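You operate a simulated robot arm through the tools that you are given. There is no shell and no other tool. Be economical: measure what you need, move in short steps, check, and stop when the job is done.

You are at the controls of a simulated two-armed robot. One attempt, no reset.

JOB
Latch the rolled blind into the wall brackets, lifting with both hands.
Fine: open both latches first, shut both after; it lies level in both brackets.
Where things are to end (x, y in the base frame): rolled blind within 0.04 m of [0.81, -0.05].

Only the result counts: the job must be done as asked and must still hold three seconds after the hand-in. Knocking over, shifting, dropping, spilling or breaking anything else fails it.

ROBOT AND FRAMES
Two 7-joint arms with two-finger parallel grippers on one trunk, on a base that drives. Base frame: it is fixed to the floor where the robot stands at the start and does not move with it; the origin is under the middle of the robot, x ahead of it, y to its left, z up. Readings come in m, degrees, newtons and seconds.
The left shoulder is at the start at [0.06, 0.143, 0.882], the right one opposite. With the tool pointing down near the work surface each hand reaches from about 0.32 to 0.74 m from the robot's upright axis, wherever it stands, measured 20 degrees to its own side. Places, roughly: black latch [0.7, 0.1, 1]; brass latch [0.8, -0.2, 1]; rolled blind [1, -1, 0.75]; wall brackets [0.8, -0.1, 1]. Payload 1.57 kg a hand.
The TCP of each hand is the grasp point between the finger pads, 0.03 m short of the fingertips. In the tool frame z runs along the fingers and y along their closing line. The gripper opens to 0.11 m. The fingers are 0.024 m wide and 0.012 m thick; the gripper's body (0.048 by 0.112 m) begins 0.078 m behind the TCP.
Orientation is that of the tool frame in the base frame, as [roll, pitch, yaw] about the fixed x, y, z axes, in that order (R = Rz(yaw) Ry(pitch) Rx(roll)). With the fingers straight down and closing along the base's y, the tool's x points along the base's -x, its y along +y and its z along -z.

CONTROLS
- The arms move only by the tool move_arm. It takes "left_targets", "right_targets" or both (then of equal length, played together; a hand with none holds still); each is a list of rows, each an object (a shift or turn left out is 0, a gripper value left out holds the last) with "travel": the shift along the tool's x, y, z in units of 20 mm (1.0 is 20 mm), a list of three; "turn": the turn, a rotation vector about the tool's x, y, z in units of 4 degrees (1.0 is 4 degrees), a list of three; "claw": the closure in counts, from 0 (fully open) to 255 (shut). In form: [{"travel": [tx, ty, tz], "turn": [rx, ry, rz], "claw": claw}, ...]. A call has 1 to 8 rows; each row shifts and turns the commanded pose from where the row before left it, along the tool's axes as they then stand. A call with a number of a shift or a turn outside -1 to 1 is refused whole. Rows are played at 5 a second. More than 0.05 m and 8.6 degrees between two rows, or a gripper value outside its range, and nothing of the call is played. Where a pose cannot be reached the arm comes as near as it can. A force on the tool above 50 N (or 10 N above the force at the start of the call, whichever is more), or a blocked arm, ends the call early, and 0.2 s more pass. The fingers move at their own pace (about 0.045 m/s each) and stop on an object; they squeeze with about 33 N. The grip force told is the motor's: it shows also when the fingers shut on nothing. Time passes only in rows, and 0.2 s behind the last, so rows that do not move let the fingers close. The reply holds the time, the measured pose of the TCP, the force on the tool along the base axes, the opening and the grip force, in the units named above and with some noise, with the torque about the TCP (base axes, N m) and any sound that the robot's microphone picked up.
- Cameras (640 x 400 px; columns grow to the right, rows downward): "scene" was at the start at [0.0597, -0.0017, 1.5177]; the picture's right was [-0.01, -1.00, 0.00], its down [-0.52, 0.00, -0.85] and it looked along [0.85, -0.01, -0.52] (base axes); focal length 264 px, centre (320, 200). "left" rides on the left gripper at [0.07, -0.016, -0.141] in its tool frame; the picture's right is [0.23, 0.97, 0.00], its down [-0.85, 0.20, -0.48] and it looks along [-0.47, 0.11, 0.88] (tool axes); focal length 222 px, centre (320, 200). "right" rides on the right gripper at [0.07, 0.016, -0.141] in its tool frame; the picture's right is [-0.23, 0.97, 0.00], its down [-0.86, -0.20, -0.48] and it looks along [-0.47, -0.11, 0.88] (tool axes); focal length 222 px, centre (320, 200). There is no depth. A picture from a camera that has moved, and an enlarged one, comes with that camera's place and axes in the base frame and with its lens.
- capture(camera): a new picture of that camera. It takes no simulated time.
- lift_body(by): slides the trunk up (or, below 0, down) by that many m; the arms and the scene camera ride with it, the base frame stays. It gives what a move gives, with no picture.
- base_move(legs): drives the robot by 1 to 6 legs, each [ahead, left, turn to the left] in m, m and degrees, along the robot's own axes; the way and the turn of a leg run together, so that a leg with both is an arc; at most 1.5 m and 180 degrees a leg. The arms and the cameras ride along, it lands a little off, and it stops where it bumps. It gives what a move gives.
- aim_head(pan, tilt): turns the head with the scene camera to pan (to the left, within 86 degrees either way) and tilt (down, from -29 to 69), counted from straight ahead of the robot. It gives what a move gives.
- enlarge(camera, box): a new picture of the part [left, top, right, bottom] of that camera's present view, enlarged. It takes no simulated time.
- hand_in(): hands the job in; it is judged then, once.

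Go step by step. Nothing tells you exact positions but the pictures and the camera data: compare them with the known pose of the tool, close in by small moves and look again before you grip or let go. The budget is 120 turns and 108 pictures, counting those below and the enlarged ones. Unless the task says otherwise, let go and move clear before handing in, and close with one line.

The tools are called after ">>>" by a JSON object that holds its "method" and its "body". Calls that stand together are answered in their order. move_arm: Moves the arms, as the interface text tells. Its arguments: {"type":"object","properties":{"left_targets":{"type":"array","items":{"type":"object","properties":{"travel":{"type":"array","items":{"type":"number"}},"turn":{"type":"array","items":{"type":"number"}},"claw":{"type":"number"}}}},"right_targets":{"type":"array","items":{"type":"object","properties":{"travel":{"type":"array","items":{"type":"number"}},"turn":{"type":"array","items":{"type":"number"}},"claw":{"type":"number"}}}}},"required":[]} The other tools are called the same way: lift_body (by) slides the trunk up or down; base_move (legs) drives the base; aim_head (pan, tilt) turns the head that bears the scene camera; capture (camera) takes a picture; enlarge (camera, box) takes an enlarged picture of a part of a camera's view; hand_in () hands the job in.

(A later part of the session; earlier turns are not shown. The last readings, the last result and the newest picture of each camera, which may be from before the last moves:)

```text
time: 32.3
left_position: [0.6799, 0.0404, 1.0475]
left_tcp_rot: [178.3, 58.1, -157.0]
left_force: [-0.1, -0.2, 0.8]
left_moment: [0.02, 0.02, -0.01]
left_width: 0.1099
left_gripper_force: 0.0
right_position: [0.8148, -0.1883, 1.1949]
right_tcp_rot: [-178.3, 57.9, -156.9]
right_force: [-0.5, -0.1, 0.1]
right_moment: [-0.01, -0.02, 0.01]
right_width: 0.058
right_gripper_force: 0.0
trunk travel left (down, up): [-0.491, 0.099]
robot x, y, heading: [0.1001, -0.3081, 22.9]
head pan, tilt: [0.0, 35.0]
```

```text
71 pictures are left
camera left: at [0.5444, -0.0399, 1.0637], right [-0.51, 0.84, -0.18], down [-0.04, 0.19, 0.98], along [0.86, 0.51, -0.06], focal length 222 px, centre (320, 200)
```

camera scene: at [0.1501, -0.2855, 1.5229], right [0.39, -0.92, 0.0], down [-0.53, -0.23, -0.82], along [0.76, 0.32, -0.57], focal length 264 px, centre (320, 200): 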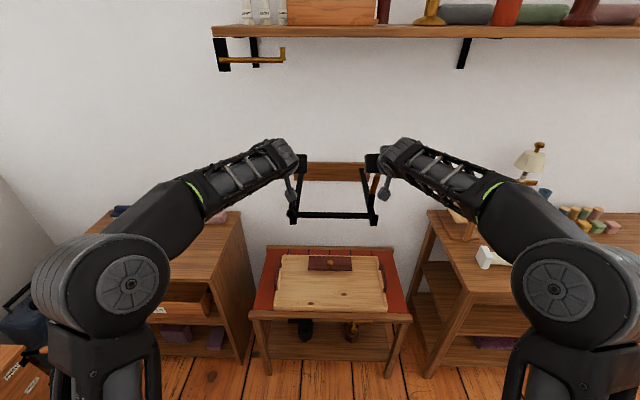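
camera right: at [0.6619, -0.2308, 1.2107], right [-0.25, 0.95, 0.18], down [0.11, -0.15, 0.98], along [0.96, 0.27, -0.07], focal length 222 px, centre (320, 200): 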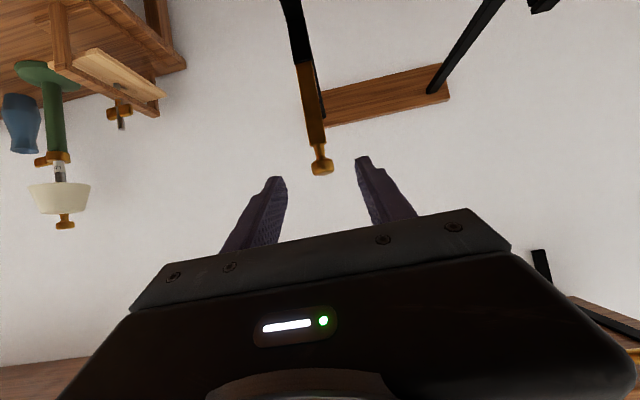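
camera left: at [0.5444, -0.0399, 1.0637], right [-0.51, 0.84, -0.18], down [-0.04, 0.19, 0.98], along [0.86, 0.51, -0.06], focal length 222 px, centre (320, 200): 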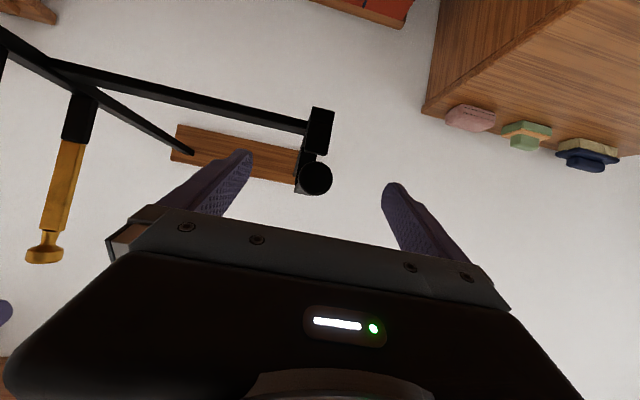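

>>> {"method": "move_arm", "body": {"left_targets": [{"travel": [-0.1, -0.3, 0.2]}, {"claw": 255}, {}, {}, {}, {}, {}, {}]}}

>>> {"method": "enlarge", "body": {"camera": "left", "box": [240, 100, 400, 200]}}

```text
time: 34.1
left_position: [0.6869, 0.0387, 1.0488]
left_tcp_rot: [178.2, 58.2, -157.0]
left_force: [-0.6, 3.2, -0.2]
left_moment: [0.07, 0.04, 0.09]
left_width: 0.0248
left_gripper_force: 33.6
right_position: [0.8145, -0.1879, 1.1953]
right_tcp_rot: [-178.4, 57.9, -156.7]
right_force: [-0.4, 0.3, 0.1]
right_moment: [-0.04, 0.04, 0.04]
right_width: 0.0582
right_gripper_force: 0.1
trunk travel left (down, up): [-0.491, 0.099]
robot x, y, heading: [0.1014, -0.3057, 23.4]
head pan, tilt: [0.0, 35.0]
```

```text
4.00 times, centred on (320, 150) of left
camera zoom: at [0.5508, -0.0424, 1.0636], right [-0.51, 0.84, -0.18], down [-0.04, 0.19, 0.98], along [0.86, 0.51, -0.06], focal length 888 px, centre (320, 400)
```

zoom: 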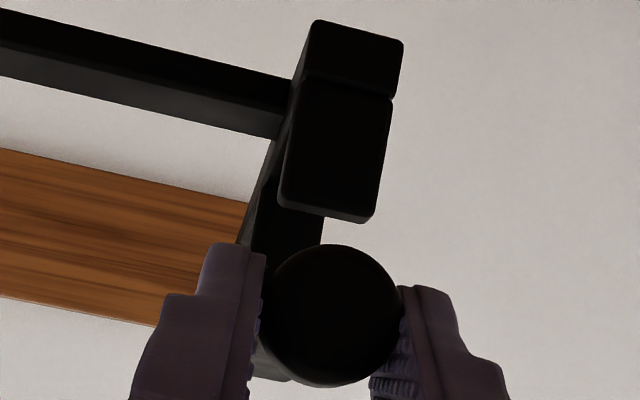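

A deeper grip this time. I'll follow the arc with the corrected radius.

>>> {"method": "move_arm", "body": {"left_targets": [{"travel": [-0.85, 0, -0.44]}, {"travel": [-0.91, 0, -0.3]}, {"travel": [-0.95, 0, -0.16]}, {"travel": [-0.96, 0, 0]}, {"travel": [-0.95, 0, 0.14]}, {"travel": [-0.91, 0, 0.29]}]}}

>>> {"method": "move_arm", "body": {"left_targets": [{"travel": [-0.86, 0, 0.43]}, {"travel": [-0.78, 0, 0.56]}, {"travel": [-0.68, 0, 0.67]}, {"travel": [-0.57, 0, 0.77]}, {"travel": [-0.44, 0, 0.85]}, {"travel": [-0.3, 0, 0.91]}]}}

>>> {"method": "capture", "body": {"camera": "left"}}

```text
time: 35.5
left_position: [0.7366, 0.0542, 1.1476]
left_tcp_rot: [178.5, 58.4, -157.2]
left_force: [0.6, 0.1, -0.9]
left_moment: [0.02, 0.0, 0.02]
left_width: 0.0
left_gripper_force: 21.8
right_position: [0.8158, -0.1893, 1.1947]
right_tcp_rot: [-178.5, 58.0, -157.1]
right_force: [-0.1, 0.7, -0.5]
right_moment: [0.04, 0.0, 0.02]
right_width: 0.0583
right_gripper_force: 0.0
trunk travel left (down, up): [-0.491, 0.099]
robot x, y, heading: [0.1025, -0.3082, 23.0]
head pan, tilt: [0.0, 35.0]
```

```text
time: 36.9
left_position: [0.8337, 0.0993, 1.1642]
left_tcp_rot: [178.2, 58.2, -157.1]
left_force: [0.0, -0.6, -0.5]
left_moment: [0.01, -0.05, -0.01]
left_width: 0.0
left_gripper_force: 20.9
right_position: [0.8148, -0.1871, 1.1951]
right_tcp_rot: [-178.3, 57.9, -156.9]
right_force: [-0.6, -1.0, 0.6]
right_moment: [-0.01, 0.02, -0.01]
right_width: 0.0581
right_gripper_force: 0.1
trunk travel left (down, up): [-0.491, 0.099]
robot x, y, heading: [0.1013, -0.3071, 23.1]
head pan, tilt: [0.0, 35.0]
```

```text
69 pictures are left
camera left: at [0.697, 0.0188, 1.1803], right [-0.51, 0.84, -0.18], down [-0.04, 0.18, 0.98], along [0.86, 0.51, -0.06], focal length 222 px, centre (320, 200)
```

left: 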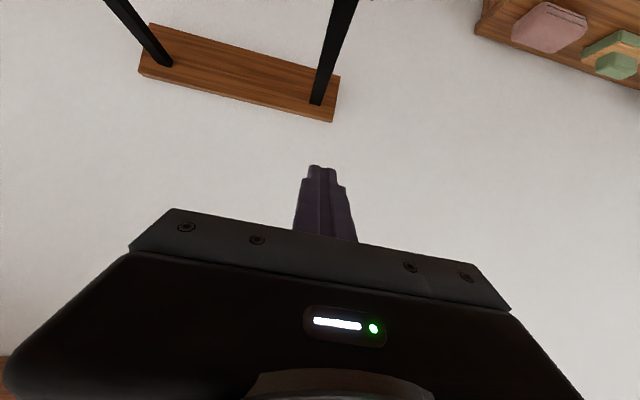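

It slipped again, so I need a deeper grip and some rotation of the hand with the bar. I'll retract the left hand and raise the trunk for more headroom.

>>> {"method": "move_arm", "body": {"left_targets": [{"travel": [0.53, 0, -0.85], "claw": 0}, {"travel": [0.53, 0, -0.85]}, {"travel": [0.53, 0, -0.85]}, {"travel": [0.53, 0, -0.85]}, {"travel": [0.53, 0, -0.85]}, {"travel": [0.53, 0, -0.85]}, {"travel": [0.53, 0, -0.85]}, {"travel": [0.53, 0, -0.85]}]}}

>>> {"method": "move_arm", "body": {"left_targets": [{"travel": [0.53, 0, -0.85], "claw": 0}, {"travel": [0.53, 0, -0.85]}, {"travel": [0.53, 0, -0.85]}], "right_targets": [{"travel": [0.53, 0, -0.85]}, {"travel": [0.53, 0, -0.85]}, {"travel": [0.53, 0, -0.85]}]}}

>>> {"method": "lift_body", "body": {"by": 0.095}}

>>> {"method": "capture", "body": {"camera": "left"}}

>>> {"method": "enlarge", "body": {"camera": "scene", "box": [240, 170, 432, 290]}}

```text
time: 38.7
left_position: [0.6867, 0.0323, 1.1636]
left_tcp_rot: [178.3, 58.2, -157.1]
left_force: [-0.1, 0.1, -0.4]
left_moment: [0.0, 0.01, 0.04]
left_width: 0.11
left_gripper_force: 0.1
right_position: [0.8143, -0.1883, 1.1955]
right_tcp_rot: [-178.2, 58.0, -156.9]
right_force: [0.8, 0.3, 0.5]
right_moment: [-0.01, 0.02, 0.04]
right_width: 0.058
right_gripper_force: 0.0
trunk travel left (down, up): [-0.491, 0.099]
robot x, y, heading: [0.1036, -0.3086, 23.0]
head pan, tilt: [0.0, 35.0]
```

```text
time: 39.5
left_position: [0.629, 0.0083, 1.1614]
left_tcp_rot: [178.4, 58.4, -157.1]
left_force: [-0.2, 0.5, 0.3]
left_moment: [-0.01, -0.02, 0.02]
left_width: 0.1099
left_gripper_force: 0.0
right_position: [0.7569, -0.2104, 1.1977]
right_tcp_rot: [-178.3, 58.1, -156.9]
right_force: [-0.9, 0.7, -0.1]
right_moment: [0.02, -0.02, -0.02]
right_width: 0.0581
right_gripper_force: 0.1
trunk travel left (down, up): [-0.491, 0.099]
robot x, y, heading: [0.1041, -0.3084, 22.9]
head pan, tilt: [0.0, 35.0]
```

```text
time: 40.8
left_position: [0.6317, 0.0104, 1.2568]
left_tcp_rot: [178.3, 58.3, -157.2]
left_force: [0.0, -0.6, 0.1]
left_moment: [-0.01, 0.0, -0.04]
left_width: 0.1102
left_gripper_force: 0.1
right_position: [0.7585, -0.2093, 1.2909]
right_tcp_rot: [-178.4, 57.9, -156.9]
right_force: [0.6, -0.2, 1.2]
right_moment: [0.0, 0.0, -0.02]
right_width: 0.0585
right_gripper_force: 0.0
trunk travel left (down, up): [-0.586, 0.004]
robot x, y, heading: [0.1039, -0.3075, 23.1]
head pan, tilt: [0.0, 35.0]
```

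```text
68 pictures are left
camera left: at [0.4946, -0.0708, 1.2721], right [-0.51, 0.84, -0.18], down [-0.04, 0.19, 0.98], along [0.86, 0.51, -0.06], focal length 222 px, centre (320, 200)
```

left: 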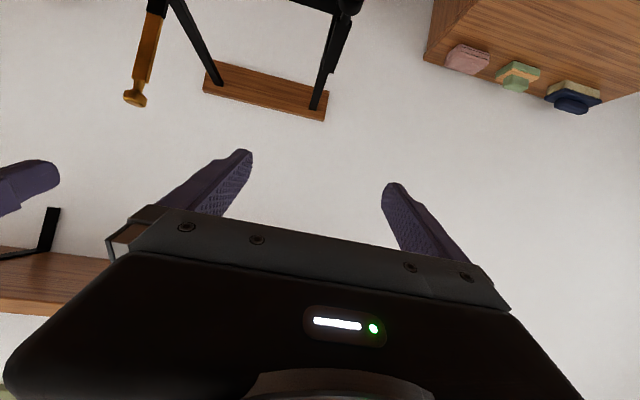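

```text
3.33 times, centred on (336, 230) of scene
camera zoom: at [0.1545, -0.2863, 1.6174], right [0.39, -0.92, 0.0], down [-0.53, -0.22, -0.82], along [0.75, 0.32, -0.57], focal length 881 px, centre (267, 100)
```

zoom: 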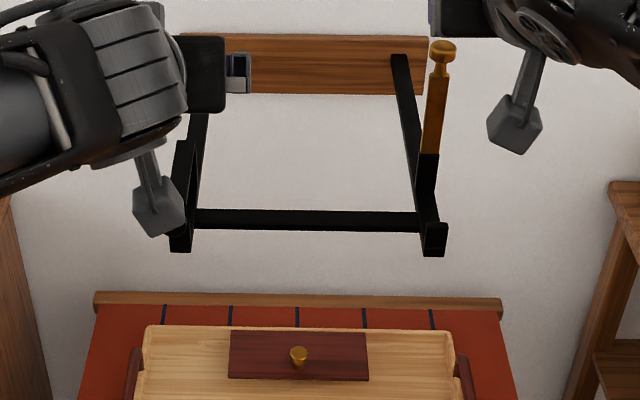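

>>> {"method": "move_arm", "body": {"left_targets": [{"travel": [0.905, 0.05, 0.564]}, {"travel": [0.905, 0.05, 0.564]}, {"travel": [0.905, 0.05, 0.564]}, {"travel": [0.905, 0.05, 0.564]}, {"travel": [0.905, 0, 0.564]}, {"travel": [0.905, 0, 0.564]}, {"travel": [0.905, 0, 0.564]}, {"travel": [0.905, 0, 0.564]}]}}

>>> {"method": "move_arm", "body": {"left_targets": [{"travel": [0.905, 0, 0.564]}, {"travel": [0.6, 0, 0.37]}, {"travel": [-0.3, 0, 0.75]}, {"travel": [-0.3, 0, 0.75]}]}}

>>> {"method": "capture", "body": {"camera": "left"}}

```text
time: 42.6
left_position: [0.6293, 0.0167, 1.0868]
left_tcp_rot: [178.3, 58.4, -157.0]
left_force: [0.1, 0.1, -0.5]
left_moment: [-0.02, -0.01, -0.05]
left_width: 0.1101
left_gripper_force: 0.2
right_position: [0.7584, -0.2085, 1.2914]
right_tcp_rot: [-178.3, 58.0, -156.9]
right_force: [0.6, -0.5, -0.9]
right_moment: [-0.02, -0.04, -0.02]
right_width: 0.0581
right_gripper_force: 0.0
trunk travel left (down, up): [-0.586, 0.004]
robot x, y, heading: [0.1004, -0.3067, 23.0]
head pan, tilt: [0.0, 35.0]
```

```text
time: 43.6
left_position: [0.6577, 0.0289, 1.0446]
left_tcp_rot: [178.3, 58.3, -157.1]
left_force: [-0.5, 0.3, 0.2]
left_moment: [0.0, 0.02, -0.02]
left_width: 0.1101
left_gripper_force: 0.1
right_position: [0.7576, -0.2096, 1.2915]
right_tcp_rot: [-178.3, 57.9, -157.0]
right_force: [-0.1, -0.2, 0.4]
right_moment: [0.0, 0.03, 0.01]
right_width: 0.058
right_gripper_force: 0.1
trunk travel left (down, up): [-0.586, 0.004]
robot x, y, heading: [0.1023, -0.3072, 23.1]
head pan, tilt: [0.0, 35.0]
```

```text
66 pictures are left
camera left: at [0.5217, -0.052, 1.0609], right [-0.51, 0.84, -0.18], down [-0.04, 0.19, 0.98], along [0.86, 0.51, -0.06], focal length 222 px, centre (320, 200)
```

left: 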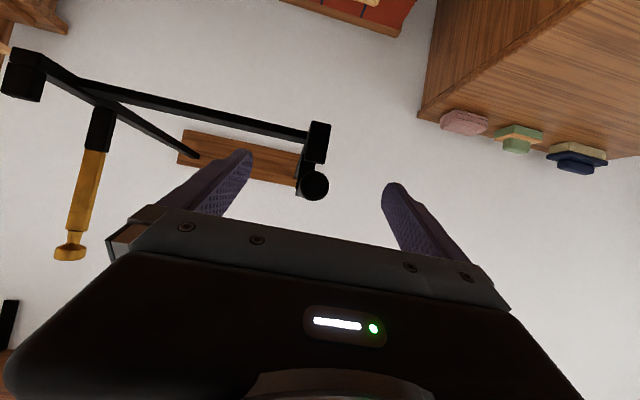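

>>> {"method": "move_arm", "body": {"left_targets": [{"travel": [-0.5, -0.1, 0.81]}, {"travel": [-0.5, 0, 0.81]}, {}]}}

>>> {"method": "move_arm", "body": {"left_targets": [{"claw": 255}, {}, {}, {}, {}, {}, {}]}}

>>> {"method": "enlarge", "body": {"camera": "left", "box": [240, 100, 400, 200]}}

```text
time: 44.4
left_position: [0.6939, 0.0431, 1.0427]
left_tcp_rot: [178.2, 58.3, -157.0]
left_force: [0.1, 0.5, -0.2]
left_moment: [0.03, 0.0, 0.01]
left_width: 0.1102
left_gripper_force: 0.2
right_position: [0.7576, -0.2102, 1.2914]
right_tcp_rot: [-178.3, 57.9, -156.9]
right_force: [-0.3, 0.3, 0.6]
right_moment: [-0.01, -0.02, 0.01]
right_width: 0.0583
right_gripper_force: 0.0
trunk travel left (down, up): [-0.586, 0.004]
robot x, y, heading: [0.1026, -0.3075, 23.4]
head pan, tilt: [0.0, 35.0]
```

```text
time: 46.0
left_position: [0.6936, 0.0414, 1.0442]
left_tcp_rot: [178.3, 58.3, -157.2]
left_force: [2.9, -4.1, 0.7]
left_moment: [-0.04, -0.05, 0.0]
left_width: 0.0248
left_gripper_force: 32.7
right_position: [0.7585, -0.2105, 1.2912]
right_tcp_rot: [-178.5, 57.9, -156.9]
right_force: [0.8, -0.3, -1.5]
right_moment: [0.0, 0.01, 0.0]
right_width: 0.0584
right_gripper_force: 0.0
trunk travel left (down, up): [-0.586, 0.004]
robot x, y, heading: [0.1018, -0.3072, 23.2]
head pan, tilt: [0.0, 35.0]
```

```text
4.00 times, centred on (320, 150) of left
camera zoom: at [0.5575, -0.0387, 1.0593], right [-0.51, 0.84, -0.18], down [-0.04, 0.19, 0.98], along [0.86, 0.51, -0.06], focal length 888 px, centre (320, 400)
```

zoom: 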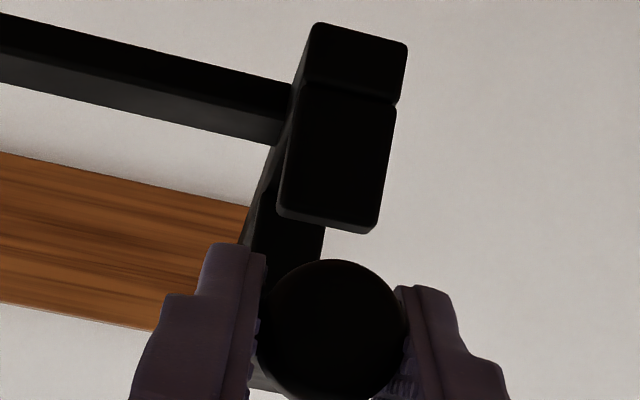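

>>> {"method": "move_arm", "body": {"left_targets": [{"travel": [-0.85, 0, -0.44], "turn": [0, 0.75, 0]}, {"travel": [-0.89, 0, -0.35], "turn": [0, 0.75, 0]}, {"travel": [-0.92, 0, -0.26], "turn": [0, 0.75, 0]}]}}

>>> {"method": "capture", "body": {"camera": "left"}}

```text
time: 46.8
left_position: [0.7073, 0.0465, 1.0994]
left_tcp_rot: [178.7, 49.3, -156.7]
left_force: [5.5, -11.7, -10.0]
left_moment: [-0.56, 0.69, 0.21]
left_width: 0.0249
left_gripper_force: 36.1
right_position: [0.7587, -0.212, 1.2903]
right_tcp_rot: [-178.5, 57.9, -157.0]
right_force: [1.6, -0.4, -0.7]
right_moment: [-0.03, 0.0, 0.0]
right_width: 0.058
right_gripper_force: 0.0
trunk travel left (down, up): [-0.586, 0.004]
robot x, y, heading: [0.1026, -0.3092, 23.5]
head pan, tilt: [0.0, 35.0]
```

```text
64 pictures are left
camera left: at [0.5745, -0.0319, 1.1394], right [-0.54, 0.83, -0.16], down [0.1, 0.25, 0.96], along [0.84, 0.5, -0.22], focal length 222 px, centre (320, 200)
```

left: 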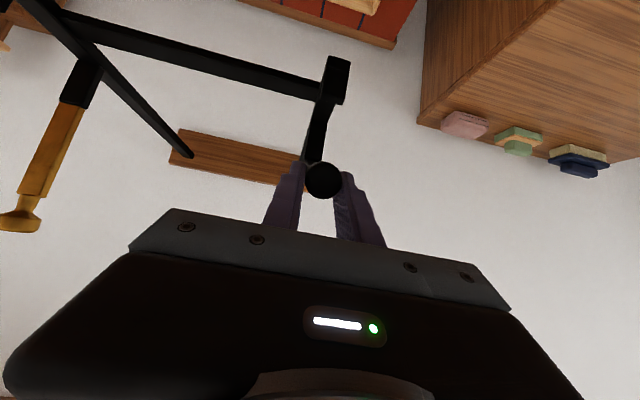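

Still held, with some sideways pull, so I'll ease the hand about 4 mm inward while continuing.

>>> {"method": "move_arm", "body": {"left_targets": [{"travel": [-0.94, -0.12, -0.16], "turn": [0, 0.75, 0]}, {"travel": [-0.96, -0.12, -0.06], "turn": [0, 0.75, 0]}]}}

>>> {"method": "capture", "body": {"camera": "left"}}

```text
time: 47.4
left_position: [0.7255, 0.0527, 1.1287]
left_tcp_rot: [178.6, 42.9, -156.4]
left_force: [-3.1, -5.5, -7.0]
left_moment: [-0.44, 0.86, 0.21]
left_width: 0.0249
left_gripper_force: 36.4
right_position: [0.7579, -0.2092, 1.2916]
right_tcp_rot: [-178.4, 57.9, -156.9]
right_force: [0.3, 0.6, -0.5]
right_moment: [0.04, 0.04, 0.0]
right_width: 0.0583
right_gripper_force: 0.0
trunk travel left (down, up): [-0.586, 0.004]
robot x, y, heading: [0.1028, -0.3073, 23.2]
head pan, tilt: [0.0, 35.0]
```

```text
63 pictures are left
camera left: at [0.5991, -0.0232, 1.1842], right [-0.56, 0.82, -0.14], down [0.2, 0.29, 0.94], along [0.81, 0.49, -0.32], focal length 222 px, centre (320, 200)
```

left: 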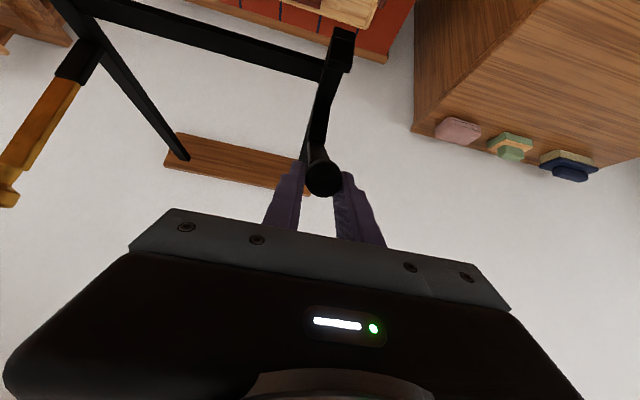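

>>> {"method": "move_arm", "body": {"left_targets": [{"travel": [-0.96, -0.06, 0.05]}, {"travel": [-0.94, -0.05, 0.19]}, {"travel": [-0.9, 0, 0.34]}]}}

>>> {"method": "capture", "body": {"camera": "left"}}

```text
time: 48.2
left_position: [0.7752, 0.0709, 1.1629]
left_tcp_rot: [178.8, 43.5, -156.5]
left_force: [-0.1, 0.2, -0.5]
left_moment: [0.01, 0.01, -0.01]
left_width: 0.0
left_gripper_force: 20.8
right_position: [0.7591, -0.2097, 1.2907]
right_tcp_rot: [-178.3, 57.9, -157.0]
right_force: [-0.9, 0.4, -0.3]
right_moment: [0.01, -0.02, -0.03]
right_width: 0.0581
right_gripper_force: 0.0
trunk travel left (down, up): [-0.586, 0.004]
robot x, y, heading: [0.1007, -0.3064, 23.0]
head pan, tilt: [0.0, 35.0]
```

```text
62 pictures are left
camera left: at [0.6479, -0.0062, 1.2181], right [-0.55, 0.82, -0.14], down [0.19, 0.29, 0.94], along [0.81, 0.49, -0.32], focal length 222 px, centre (320, 200)
```

left: 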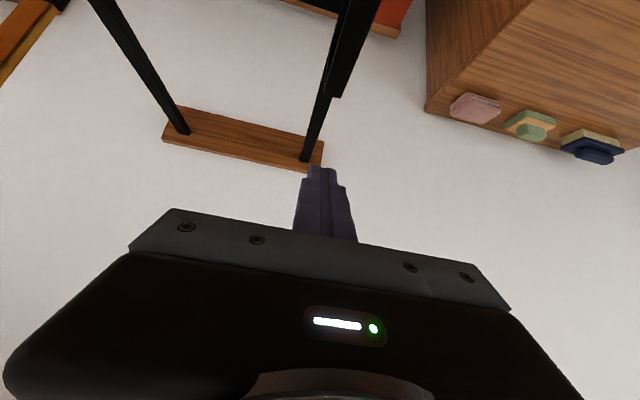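

The black knob slips out near 50°. Instead I'll bring the left hand in from the outer side with closed fingers under the bar and push it up and over. First I'll stage the hand back-left and yaw it to point rightward.

>>> {"method": "move_arm", "body": {"left_targets": [{"travel": [0.7, 0.9, -0.72], "turn": [0, -0.45, 0]}, {"travel": [0.7, 0.9, -0.75], "turn": [0, -0.45, 0]}, {"travel": [0.7, 0.9, -0.75], "turn": [0, -0.45, 0]}, {"travel": [0.65, 1, -0.78], "turn": [0, -0.45, 0]}, {"travel": [0.65, 1, -0.78], "turn": [0, -0.45, 0]}, {"travel": [0.6, 1, -0.8], "turn": [0, -0.45, 0]}, {"travel": [0.6, 1, -0.8], "turn": [0, -0.45, 0]}, {"travel": [0.6, 1, -0.8], "turn": [0, -0.45, 0]}]}}

>>> {"method": "move_arm", "body": {"left_targets": [{"turn": [0.85, 0, 0.53]}, {"turn": [0.85, 0, 0.53]}, {"turn": [0.85, 0, 0.53]}, {"turn": [0.85, 0, 0.53]}, {"turn": [0.85, 0, 0.53]}, {"turn": [0.85, 0, 0.53]}, {"turn": [0.85, 0, 0.53]}, {"turn": [0.85, 0, 0.53]}]}}

>>> {"method": "move_arm", "body": {"left_targets": [{"turn": [0.85, 0, 0.53]}, {"turn": [0.85, 0, 0.53]}, {"turn": [0.85, 0, 0.53]}, {"turn": [0.85, 0, 0.53]}, {"turn": [0.85, 0, 0.53]}, {"turn": [0.85, 0, 0.53]}, {"turn": [0.85, 0, 0.53]}, {"turn": [0.85, 0, 0.53]}]}}

>>> {"method": "capture", "body": {"camera": "scene"}}

```text
time: 50.0
left_position: [0.5603, 0.1449, 1.1652]
left_tcp_rot: [178.4, 57.6, -156.9]
left_force: [-1.4, -0.5, 0.1]
left_moment: [0.03, -0.01, 0.01]
left_width: 0.0002
left_gripper_force: 21.5
right_position: [0.7574, -0.2088, 1.2925]
right_tcp_rot: [-178.4, 58.0, -156.7]
right_force: [0.5, 0.2, 0.3]
right_moment: [0.0, 0.02, 0.0]
right_width: 0.0582
right_gripper_force: 0.1
trunk travel left (down, up): [-0.586, 0.004]
robot x, y, heading: [0.1007, -0.3094, 22.9]
head pan, tilt: [0.0, 35.0]
```

```text
time: 51.8
left_position: [0.5561, 0.1455, 1.1542]
left_tcp_rot: [178.6, 54.0, -171.7]
left_force: [0.2, 0.3, -0.6]
left_moment: [-0.02, 0.0, 0.03]
left_width: 0.0
left_gripper_force: 21.4
left hand out of reach, approached as far as the arm can: row 3, 4, 5, 6, 8
right_position: [0.7587, -0.2094, 1.2923]
right_tcp_rot: [-178.3, 57.9, -156.9]
right_force: [0.5, -0.3, 1.2]
right_moment: [0.0, -0.03, 0.0]
right_width: 0.0582
right_gripper_force: 0.1
trunk travel left (down, up): [-0.586, 0.004]
robot x, y, heading: [0.1007, -0.3065, 23.1]
head pan, tilt: [0.0, 35.0]
```

```text
time: 53.6
left_position: [0.5539, 0.1452, 1.1524]
left_tcp_rot: [-177.5, 54.1, 159.4]
left_force: [-0.1, -0.2, -1.1]
left_moment: [-0.05, -0.01, -0.02]
left_width: 0.0
left_gripper_force: 21.3
right_position: [0.7583, -0.2091, 1.2912]
right_tcp_rot: [-178.4, 57.9, -156.9]
right_force: [0.7, 0.0, 0.4]
right_moment: [0.0, -0.01, 0.02]
right_width: 0.058
right_gripper_force: 0.2
trunk travel left (down, up): [-0.586, 0.004]
robot x, y, heading: [0.0992, -0.308, 23.1]
head pan, tilt: [0.0, 35.0]
```

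```text
61 pictures are left
camera scene: at [0.1546, -0.2861, 1.6174], right [0.39, -0.92, 0.0], down [-0.53, -0.23, -0.82], along [0.75, 0.32, -0.57], focal length 264 px, centre (320, 200)
```

scene: 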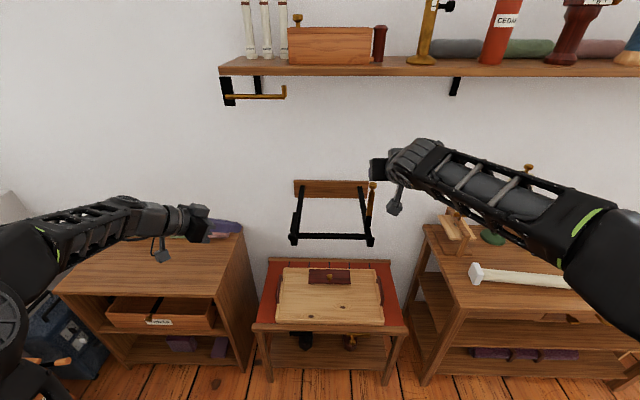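

>>> {"method": "move_arm", "body": {"left_targets": [{"turn": [0.85, 0, 0.53]}, {"turn": [0.85, 0, 0.53]}, {"turn": [0.85, 0, 0.53]}, {"turn": [0.85, 0, 0.53]}, {"turn": [0.85, 0, 0.53]}, {"turn": [0.85, 0, 0.53]}]}}

>>> {"method": "capture", "body": {"camera": "left"}}

```text
time: 55.0
left_position: [0.5554, 0.1453, 1.1538]
left_tcp_rot: [-174.9, 54.9, 137.6]
left_force: [0.2, 0.8, -0.5]
left_moment: [-0.03, 0.02, 0.0]
left_width: 0.0
left_gripper_force: 21.1
right_position: [0.7583, -0.2097, 1.2917]
right_tcp_rot: [-178.3, 57.9, -156.7]
right_force: [-0.6, 0.2, 1.0]
right_moment: [0.01, 0.01, -0.04]
right_width: 0.0581
right_gripper_force: 0.0
trunk travel left (down, up): [-0.586, 0.004]
robot x, y, heading: [0.1015, -0.3087, 23.0]
head pan, tilt: [0.0, 35.0]
```

```text
60 pictures are left
camera left: at [0.4362, 0.2486, 1.1793], right [0.61, 0.76, -0.24], down [0.25, 0.1, 0.96], along [0.75, -0.65, -0.13], focal length 222 px, centre (320, 200)
```

left: 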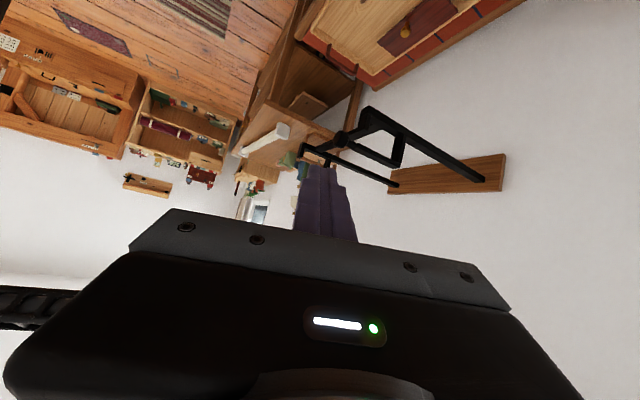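

This side view shows the black bracket well. I'll enlarge it.

>>> {"method": "enlarge", "body": {"camera": "left", "box": [300, 90, 460, 190]}}

```text
4.00 times, centred on (380, 140) of left
camera zoom: at [0.4362, 0.2486, 1.1793], right [0.61, 0.76, -0.24], down [0.25, 0.1, 0.96], along [0.75, -0.65, -0.13], focal length 888 px, centre (80, 440)
```

zoom: 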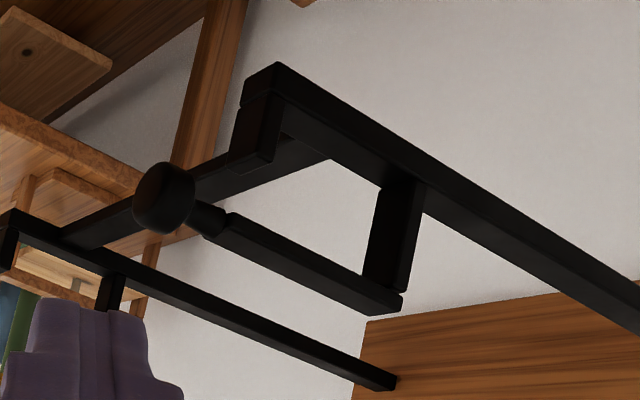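

The structure is clear: there is about 0.049 m of free height under the bar (bar bottom ≈1.028, arm top ≈0.979). I'll move the closed left fingers to just outside that gap.

>>> {"method": "move_arm", "body": {"left_targets": [{"travel": [0.02, 0.612, 0.909]}, {"travel": [0.02, 0.612, 0.909]}, {"travel": [0.02, 0.612, 0.909]}, {"travel": [0.02, 0.612, 0.909]}, {"travel": [0.02, 0.612, 0.909]}, {"travel": [0.02, 0.612, 0.909]}, {"travel": [0.02, 0.612, 0.909]}, {"travel": [0.02, 0.612, 0.909]}]}}

>>> {"method": "capture", "body": {"camera": "left"}}

>>> {"method": "enlarge", "body": {"camera": "scene", "box": [208, 170, 400, 290]}}

```text
time: 56.8
left_position: [0.7027, 0.1263, 1.0622]
left_tcp_rot: [-175.0, 54.9, 137.6]
left_force: [-0.8, 0.0, 0.6]
left_moment: [0.02, 0.01, -0.01]
left_width: 0.0
left_gripper_force: 21.4
right_position: [0.7574, -0.2086, 1.2906]
right_tcp_rot: [-178.3, 57.9, -156.9]
right_force: [0.8, -0.5, -0.3]
right_moment: [-0.03, -0.01, -0.03]
right_width: 0.0582
right_gripper_force: 0.2
trunk travel left (down, up): [-0.586, 0.004]
robot x, y, heading: [0.0999, -0.3076, 23.1]
head pan, tilt: [0.0, 35.0]
```

```text
58 pictures are left
camera left: at [0.585, 0.2286, 1.0875], right [0.61, 0.76, -0.24], down [0.25, 0.1, 0.96], along [0.75, -0.65, -0.13], focal length 222 px, centre (320, 200)
```

left: 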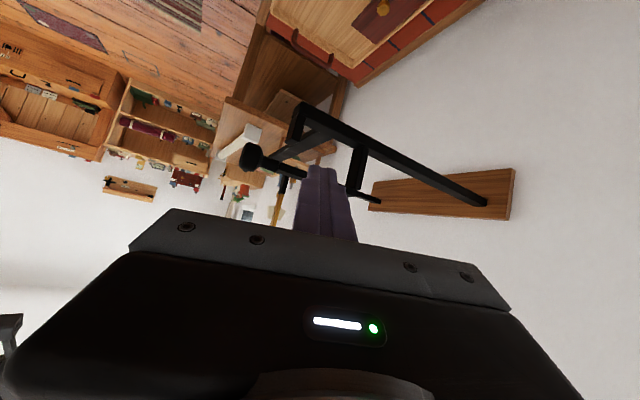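

```text
3.33 times, centred on (304, 230) of scene
camera zoom: at [0.1552, -0.286, 1.6175], right [0.39, -0.92, 0.0], down [-0.53, -0.23, -0.82], along [0.75, 0.32, -0.57], focal length 881 px, centre (373, 100)
```

zoom: 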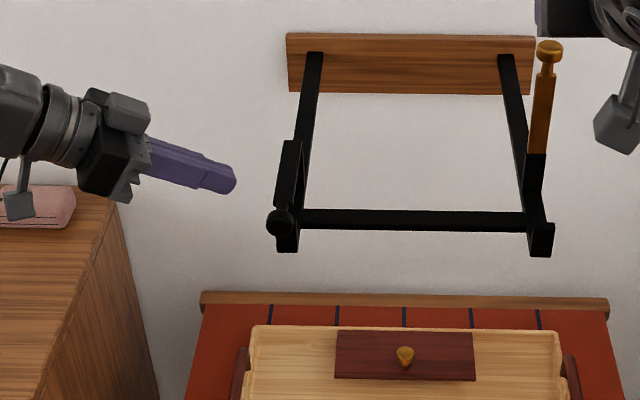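

Aligned with the gap. I'll slide in under the bar.

>>> {"method": "move_arm", "body": {"left_targets": [{"travel": [0, 0, 1]}, {"travel": [0, 0, 1]}, {"travel": [0, 0, 1]}, {"travel": [0, 0, 1]}]}}

>>> {"method": "capture", "body": {"camera": "left"}}

>>> {"method": "enlarge", "body": {"camera": "scene", "box": [240, 180, 352, 250]}}

```text
time: 57.8
left_position: [0.7418, 0.0788, 1.0173]
left_tcp_rot: [-175.2, 55.1, 137.6]
left_force: [0.7, 2.2, 1.0]
left_moment: [-0.14, -0.09, -0.15]
left_width: 0.0001
left_gripper_force: 21.4
right_position: [0.757, -0.2074, 1.2931]
right_tcp_rot: [-178.3, 58.0, -156.7]
right_force: [0.3, 0.7, -0.8]
right_moment: [-0.03, -0.03, -0.03]
right_width: 0.0585
right_gripper_force: 0.1
trunk travel left (down, up): [-0.586, 0.004]
robot x, y, heading: [0.1003, -0.3076, 23.2]
head pan, tilt: [0.0, 35.0]
```

```text
56 pictures are left
camera left: at [0.6248, 0.1808, 1.0429], right [0.61, 0.76, -0.23], down [0.24, 0.1, 0.96], along [0.76, -0.64, -0.13], focal length 222 px, centre (320, 200)
```

left: 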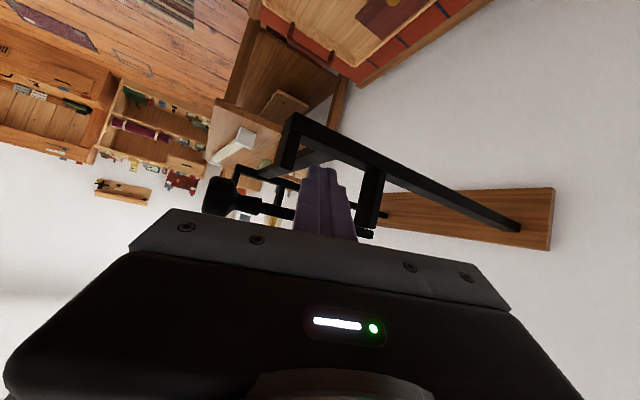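

```text
5.71 times, centred on (296, 215) of scene
camera zoom: at [0.1525, -0.2843, 1.6176], right [0.39, -0.92, 0.0], down [-0.53, -0.23, -0.82], along [0.75, 0.32, -0.57], focal length 1511 px, centre (457, 114)
```

zoom: 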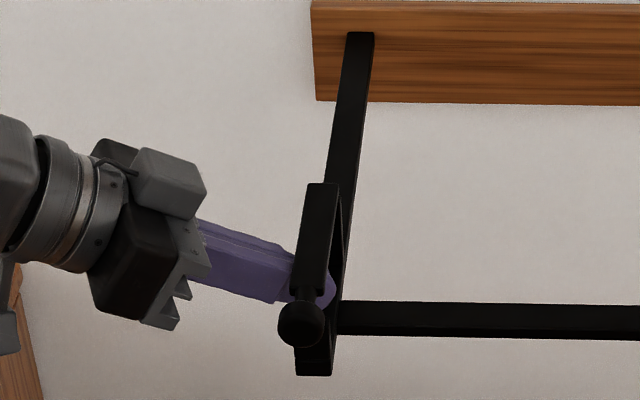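

Fingers are under the bar. I'll push up along the arc.

>>> {"method": "move_arm", "body": {"left_targets": [{"travel": [-0.62, -0.28, -0.54]}, {"travel": [-0.72, -0.06, -0.51]}, {"travel": [-0.745, 0.17, -0.43]}]}}

>>> {"method": "capture", "body": {"camera": "left"}}

>>> {"method": "enlarge", "body": {"camera": "scene", "box": [240, 180, 352, 250]}}

```text
time: 58.6
left_position: [0.7444, 0.0744, 1.0673]
left_tcp_rot: [-174.9, 55.1, 137.5]
left_force: [-0.4, -0.7, -0.7]
left_moment: [-0.03, 0.05, 0.0]
left_width: 0.0001
left_gripper_force: 21.1
right_position: [0.7576, -0.2089, 1.2904]
right_tcp_rot: [-178.3, 57.8, -156.9]
right_force: [-0.7, 0.0, -0.2]
right_moment: [-0.01, 0.0, 0.01]
right_width: 0.0582
right_gripper_force: 0.0
trunk travel left (down, up): [-0.586, 0.004]
robot x, y, heading: [0.103, -0.3101, 23.1]
head pan, tilt: [0.0, 35.0]
```

```text
54 pictures are left
camera left: at [0.6263, 0.1764, 1.0924], right [0.61, 0.76, -0.24], down [0.25, 0.1, 0.96], along [0.75, -0.65, -0.13], focal length 222 px, centre (320, 200)
```

left: 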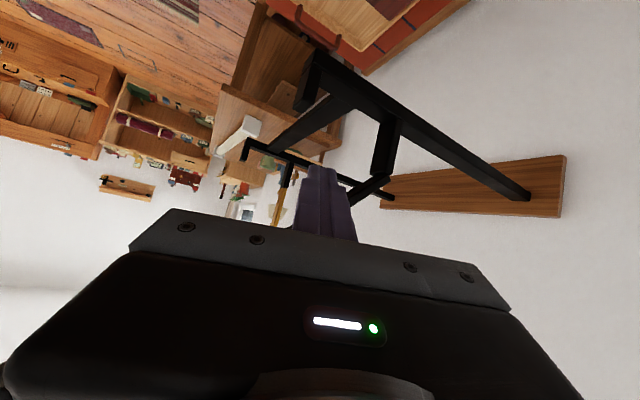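

```text
5.71 times, centred on (296, 215) of scene
camera zoom: at [0.1543, -0.2865, 1.6175], right [0.39, -0.92, 0.0], down [-0.53, -0.22, -0.82], along [0.75, 0.32, -0.57], focal length 1511 px, centre (457, 114)
```

zoom: 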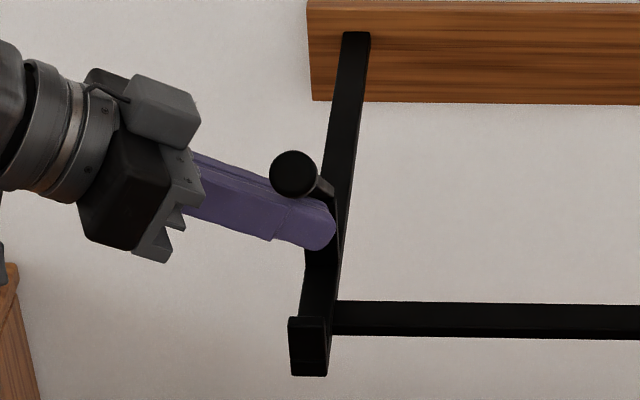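

Excellent, the bar is rising with almost no force. I'll continue over the top.

>>> {"method": "move_arm", "body": {"left_targets": [{"travel": [-0.72, 0.38, -0.31]}, {"travel": [-0.645, 0.57, -0.18]}, {"travel": [-0.51, 0.71, -0.03]}, {"travel": [-0.34, 0.8, 0.13]}]}}

>>> {"method": "capture", "body": {"camera": "left"}}

>>> {"method": "enlarge", "body": {"camera": "scene", "box": [240, 170, 352, 240]}}

```text
time: 59.6
left_position: [0.7571, 0.0796, 1.0979]
left_tcp_rot: [-174.9, 54.9, 137.5]
left_force: [-0.6, -0.1, -0.1]
left_moment: [0.01, -0.03, 0.01]
left_width: 0.0
left_gripper_force: 21.7
left hand out of reach, approached as far as the arm can: row 2, 3, 4
right_position: [0.7585, -0.2097, 1.2915]
right_tcp_rot: [-178.2, 57.9, -156.9]
right_force: [0.0, -0.3, -0.8]
right_moment: [-0.03, 0.01, -0.02]
right_width: 0.0583
right_gripper_force: 0.0
trunk travel left (down, up): [-0.586, 0.004]
robot x, y, heading: [0.1024, -0.3073, 22.9]
head pan, tilt: [0.0, 35.0]
```

```text
52 pictures are left
camera left: at [0.6397, 0.1816, 1.124], right [0.61, 0.76, -0.24], down [0.25, 0.1, 0.96], along [0.75, -0.65, -0.13], focal length 222 px, centre (320, 200)
```

left: 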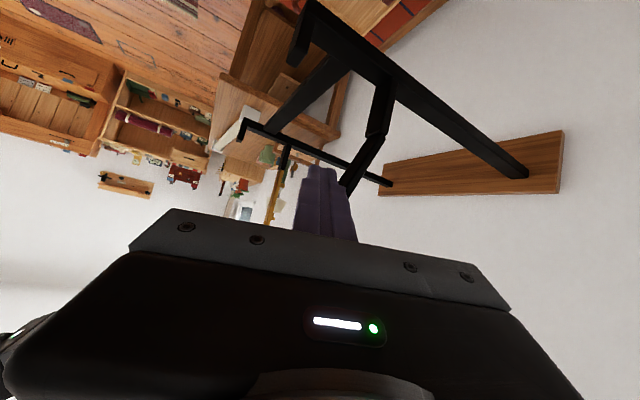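

```text
5.71 times, centred on (296, 205) of scene
camera zoom: at [0.1547, -0.2862, 1.6174], right [0.39, -0.92, 0.0], down [-0.53, -0.23, -0.82], along [0.75, 0.32, -0.57], focal length 1511 px, centre (457, 171)
```

zoom: 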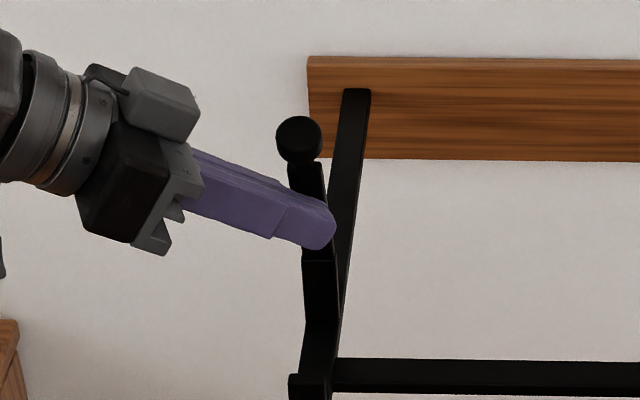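

The bar is at about 75° and the arm is at its reach limit. A 0.04 m drive ahead will push the bar past upright.

>>> {"method": "base_move", "body": {"legs": [[0.038, 0, 0]]}}

>>> {"method": "enlarge", "body": {"camera": "scene", "box": [240, 170, 400, 270]}}

>>> {"method": "capture", "body": {"camera": "left"}}

```text
time: 60.6
left_position: [0.7802, 0.0877, 1.1008]
left_tcp_rot: [-173.8, 54.9, 137.3]
left_force: [-3.8, -0.6, 0.9]
left_moment: [-0.01, 0.01, -0.07]
left_width: 0.0002
left_gripper_force: 21.7
right_position: [0.7863, -0.1965, 1.2916]
right_tcp_rot: [-178.3, 57.9, -156.8]
right_force: [-0.6, 0.2, 0.0]
right_moment: [-0.01, -0.01, -0.03]
right_width: 0.058
right_gripper_force: 0.1
trunk travel left (down, up): [-0.586, 0.004]
robot x, y, heading: [0.1307, -0.2978, 23.4]
head pan, tilt: [0.0, 35.0]
stopped in leg 1: the force on the tool passed its limit (the readings are from after the stop); the commanded pose is now the measured one
```

```text
4.00 times, centred on (320, 220) of scene
camera zoom: at [0.1823, -0.2744, 1.6175], right [0.39, -0.92, 0.0], down [-0.53, -0.23, -0.82], along [0.75, 0.32, -0.57], focal length 1058 px, centre (320, 120)
```

zoom: 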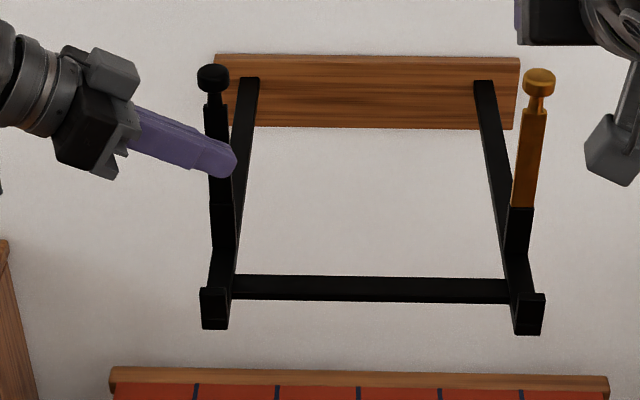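

```text
49 pictures are left
camera left: at [0.6645, 0.193, 1.1265], right [0.62, 0.74, -0.25], down [0.26, 0.1, 0.96], along [0.74, -0.66, -0.13], focal length 222 px, centre (320, 200)
```

left: 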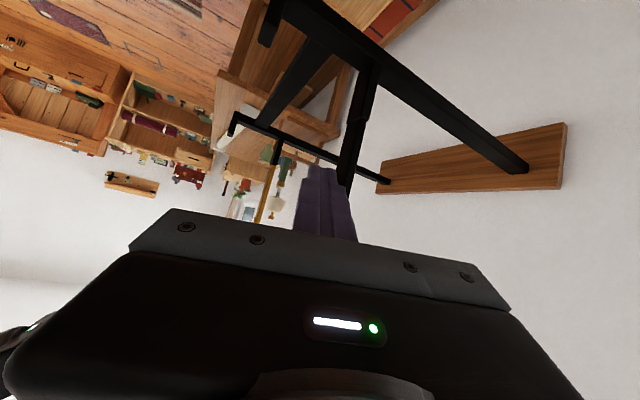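

Both latches now look equally open, resting at their stops. I'll withdraw the left hand outward and confirm.

>>> {"method": "move_arm", "body": {"left_targets": [{"travel": [0, -0.4, -0.2]}, {"travel": [0, -0.4, -1]}, {"travel": [0, -0.2, -1]}, {"travel": [0, 0, -1]}, {"travel": [0, 0, -1]}, {"travel": [0, 0, -1]}]}}

>>> {"method": "enlarge", "body": {"camera": "scene", "box": [240, 170, 400, 270]}}

>>> {"method": "enlarge", "body": {"camera": "left", "box": [200, 0, 440, 150]}}

```text
time: 62.0
left_position: [0.7111, 0.1396, 1.1615]
left_tcp_rot: [-173.9, 54.9, 137.2]
left_force: [0.0, -0.2, -0.3]
left_moment: [-0.03, 0.04, -0.03]
left_width: 0.0003
left_gripper_force: 21.2
right_position: [0.7862, -0.1975, 1.2917]
right_tcp_rot: [-178.1, 57.9, -156.8]
right_force: [0.1, 0.2, -0.2]
right_moment: [0.01, 0.0, 0.0]
right_width: 0.058
right_gripper_force: 0.0
trunk travel left (down, up): [-0.586, 0.004]
robot x, y, heading: [0.1316, -0.2953, 23.1]
head pan, tilt: [0.0, 35.0]
```

```text
4.00 times, centred on (320, 220) of scene
camera zoom: at [0.1826, -0.2738, 1.6175], right [0.39, -0.92, 0.0], down [-0.53, -0.23, -0.82], along [0.75, 0.32, -0.57], focal length 1058 px, centre (320, 120)
```

zoom: 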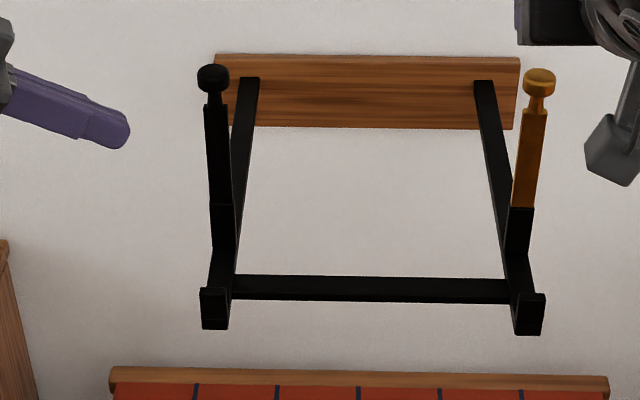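

```text
2.67 times, centred on (320, 75) of left
camera zoom: at [0.5961, 0.2452, 1.1872], right [0.62, 0.74, -0.25], down [0.26, 0.1, 0.96], along [0.74, -0.66, -0.13], focal length 592 px, centre (320, 533)
```

zoom: 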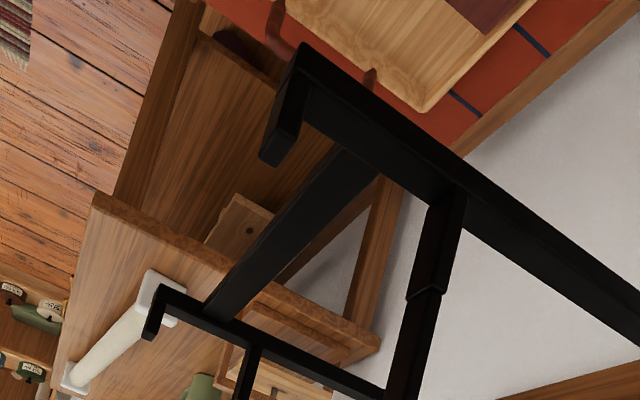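

Both latches are open and staying. Next is the blind: I'll back away, move right to face its table and look.

>>> {"method": "base_move", "body": {"legs": [[-0.3, 0, 0], [0, -0.9, 0]]}}

>>> {"method": "aim_head", "body": {"pan": 0, "tilt": 45}}

>>> {"method": "capture", "body": {"camera": "scene"}}

```text
time: 68.3
left_position: [0.7897, -0.8002, 1.1614]
left_tcp_rot: [-173.9, 54.9, 137.5]
left_force: [-0.6, -0.5, -0.1]
left_moment: [0.06, 0.01, -0.03]
left_width: 0.0
left_gripper_force: 21.5
right_position: [0.8657, -1.1368, 1.2908]
right_tcp_rot: [-178.3, 57.7, -156.7]
right_force: [-0.6, 0.3, 1.0]
right_moment: [-0.01, 0.0, 0.03]
right_width: 0.0584
right_gripper_force: 0.1
trunk travel left (down, up): [-0.586, 0.004]
robot x, y, heading: [0.2071, -1.2378, 23.3]
head pan, tilt: [0.0, 35.0]
```

```text
time: 69.1
left_position: [0.7896, -0.7995, 1.1606]
left_tcp_rot: [-174.0, 54.9, 137.5]
left_force: [-0.8, 0.3, -0.6]
left_moment: [0.0, 0.0, 0.02]
left_width: 0.0
left_gripper_force: 21.4
right_position: [0.8643, -1.1355, 1.2915]
right_tcp_rot: [-178.2, 57.8, -156.6]
right_force: [0.1, 0.0, 0.4]
right_moment: [0.01, 0.03, 0.0]
right_width: 0.0582
right_gripper_force: 0.1
trunk travel left (down, up): [-0.586, 0.004]
robot x, y, heading: [0.2064, -1.2353, 23.2]
head pan, tilt: [0.0, 45.0]
```

```text
46 pictures are left
camera scene: at [0.255, -1.2179, 1.6027], right [0.4, -0.92, 0.0], down [-0.65, -0.28, -0.71], along [0.65, 0.28, -0.71], focal length 264 px, centre (320, 200)
```

scene: 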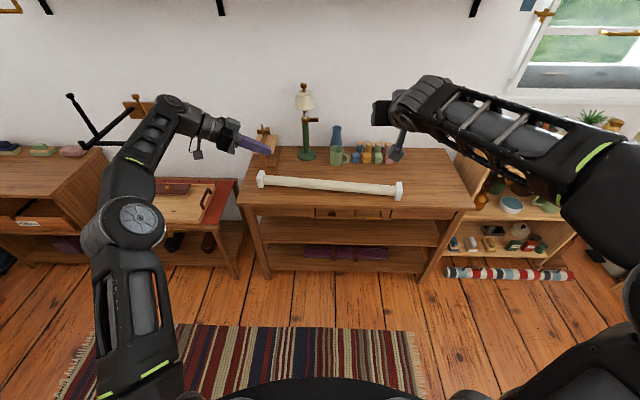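

The blind is about 0.65 m long, centred near (1.12, -0.89) and 7° off my facing. I'll lower the trunk and turn both hands to point down with the fingers closing fore-aft.

>>> {"method": "lift_body", "body": {"by": -0.25}}

>>> {"method": "move_arm", "body": {"left_targets": [{"travel": [0, -0.6, 0], "turn": [0, 1, 0]}, {"travel": [0, -0.6, 0], "turn": [0, 1, 0]}, {"travel": [0, -0.6, 0], "turn": [0, 1, 0]}, {"travel": [0, -0.6, 0], "turn": [0, 1, 0]}, {"travel": [0, -0.6, 0], "turn": [0, 1, 0]}, {"travel": [0, -0.6, 0], "turn": [0, 1, 0]}, {"travel": [0, -0.6, 0], "turn": [0, 1, 0]}, {"travel": [0, -0.6, 0], "turn": [0, 1, 0]}], "right_targets": [{"travel": [0.5, -0.2, 0.35], "turn": [0, 1, 0]}, {"travel": [0.5, -0.2, 0.35], "turn": [0, 1, 0]}, {"travel": [0.5, -0.2, 0.4], "turn": [0, 1, 0]}, {"travel": [0.5, -0.2, 0.4], "turn": [0, 1, 0]}, {"travel": [0.5, -0.2, 0.5], "turn": [0, 1, 0]}, {"travel": [0.5, -0.2, 0.5], "turn": [0, 1, 0]}, {"travel": [0.4, -0.2, 0.6], "turn": [0, 1, 0]}, {"travel": [0.4, -0.2, 0.6], "turn": [0, 1, 0]}]}}

>>> {"method": "move_arm", "body": {"left_targets": [{"turn": [0, 1, 0]}, {"turn": [0, 1, 0]}, {"turn": [0, 1, 0]}, {"turn": [0, 1, 0]}, {"turn": [0, 1, 0.5]}, {"turn": [0, 0.5, 1]}, {"turn": [0, 0, 1]}, {"turn": [0, 0, 1]}], "right_targets": [{"travel": [0, 0, 0], "turn": [0, 1, 0]}, {"travel": [0, 0, 0], "turn": [0, 1, 0]}, {"travel": [0, 0, 0], "turn": [0, 1, 0]}, {"turn": [0, 1, 0]}, {"turn": [0, 1, 0]}, {"turn": [0, 1, -0.5]}, {"turn": [0, 0.5, -1]}, {"turn": [0, 0, -1]}]}}

```text
time: 71.7
left_position: [0.7888, -0.7994, 0.9118]
left_tcp_rot: [-173.9, 54.9, 137.4]
left_force: [0.0, 0.4, 0.0]
left_moment: [-0.01, -0.03, -0.02]
left_width: 0.0
left_gripper_force: 21.3
right_position: [0.8646, -1.1348, 1.0405]
right_tcp_rot: [-178.4, 57.9, -156.6]
right_force: [0.3, 0.7, -0.2]
right_moment: [0.0, 0.02, -0.02]
right_width: 0.0583
right_gripper_force: 0.1
trunk travel left (down, up): [-0.336, 0.254]
robot x, y, heading: [0.2054, -1.2382, 23.4]
head pan, tilt: [0.0, 45.0]
```

```text
time: 73.5
left_position: [0.727, -0.8552, 0.9161]
left_tcp_rot: [-176.2, 27.0, 134.3]
left_force: [0.0, 0.1, 0.7]
left_moment: [-0.01, -0.01, 0.03]
left_width: 0.0
left_gripper_force: 21.1
left hand out of reach, approached as far as the arm can: row 8
right_position: [0.8737, -1.1696, 0.9342]
right_tcp_rot: [-179.0, 25.8, -157.6]
right_force: [0.2, -0.4, 0.2]
right_moment: [-0.04, 0.01, 0.02]
right_width: 0.0581
right_gripper_force: 0.0
trunk travel left (down, up): [-0.336, 0.254]
robot x, y, heading: [0.2082, -1.2367, 23.0]
head pan, tilt: [0.0, 45.0]
```

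```text
time: 75.2
left_position: [0.7266, -0.8555, 0.9162]
left_tcp_rot: [179.5, 27.3, 125.2]
left_force: [-0.1, 0.3, -0.1]
left_moment: [-0.01, 0.02, -0.02]
left_width: 0.0
left_gripper_force: 21.9
left hand out of reach, approached as far as the arm can: row 1, 2, 3, 4, 5, 6
right_position: [0.8689, -1.1699, 0.9292]
right_tcp_rot: [-177.6, 10.1, -152.1]
right_force: [0.2, 0.6, 0.3]
right_moment: [-0.01, 0.0, -0.04]
right_width: 0.058
right_gripper_force: 0.1
right hand out of reach, approached as far as the arm can: row 4, 5, 6, 7
trunk travel left (down, up): [-0.336, 0.254]
robot x, y, heading: [0.209, -1.2398, 23.3]
head pan, tilt: [0.0, 45.0]
```

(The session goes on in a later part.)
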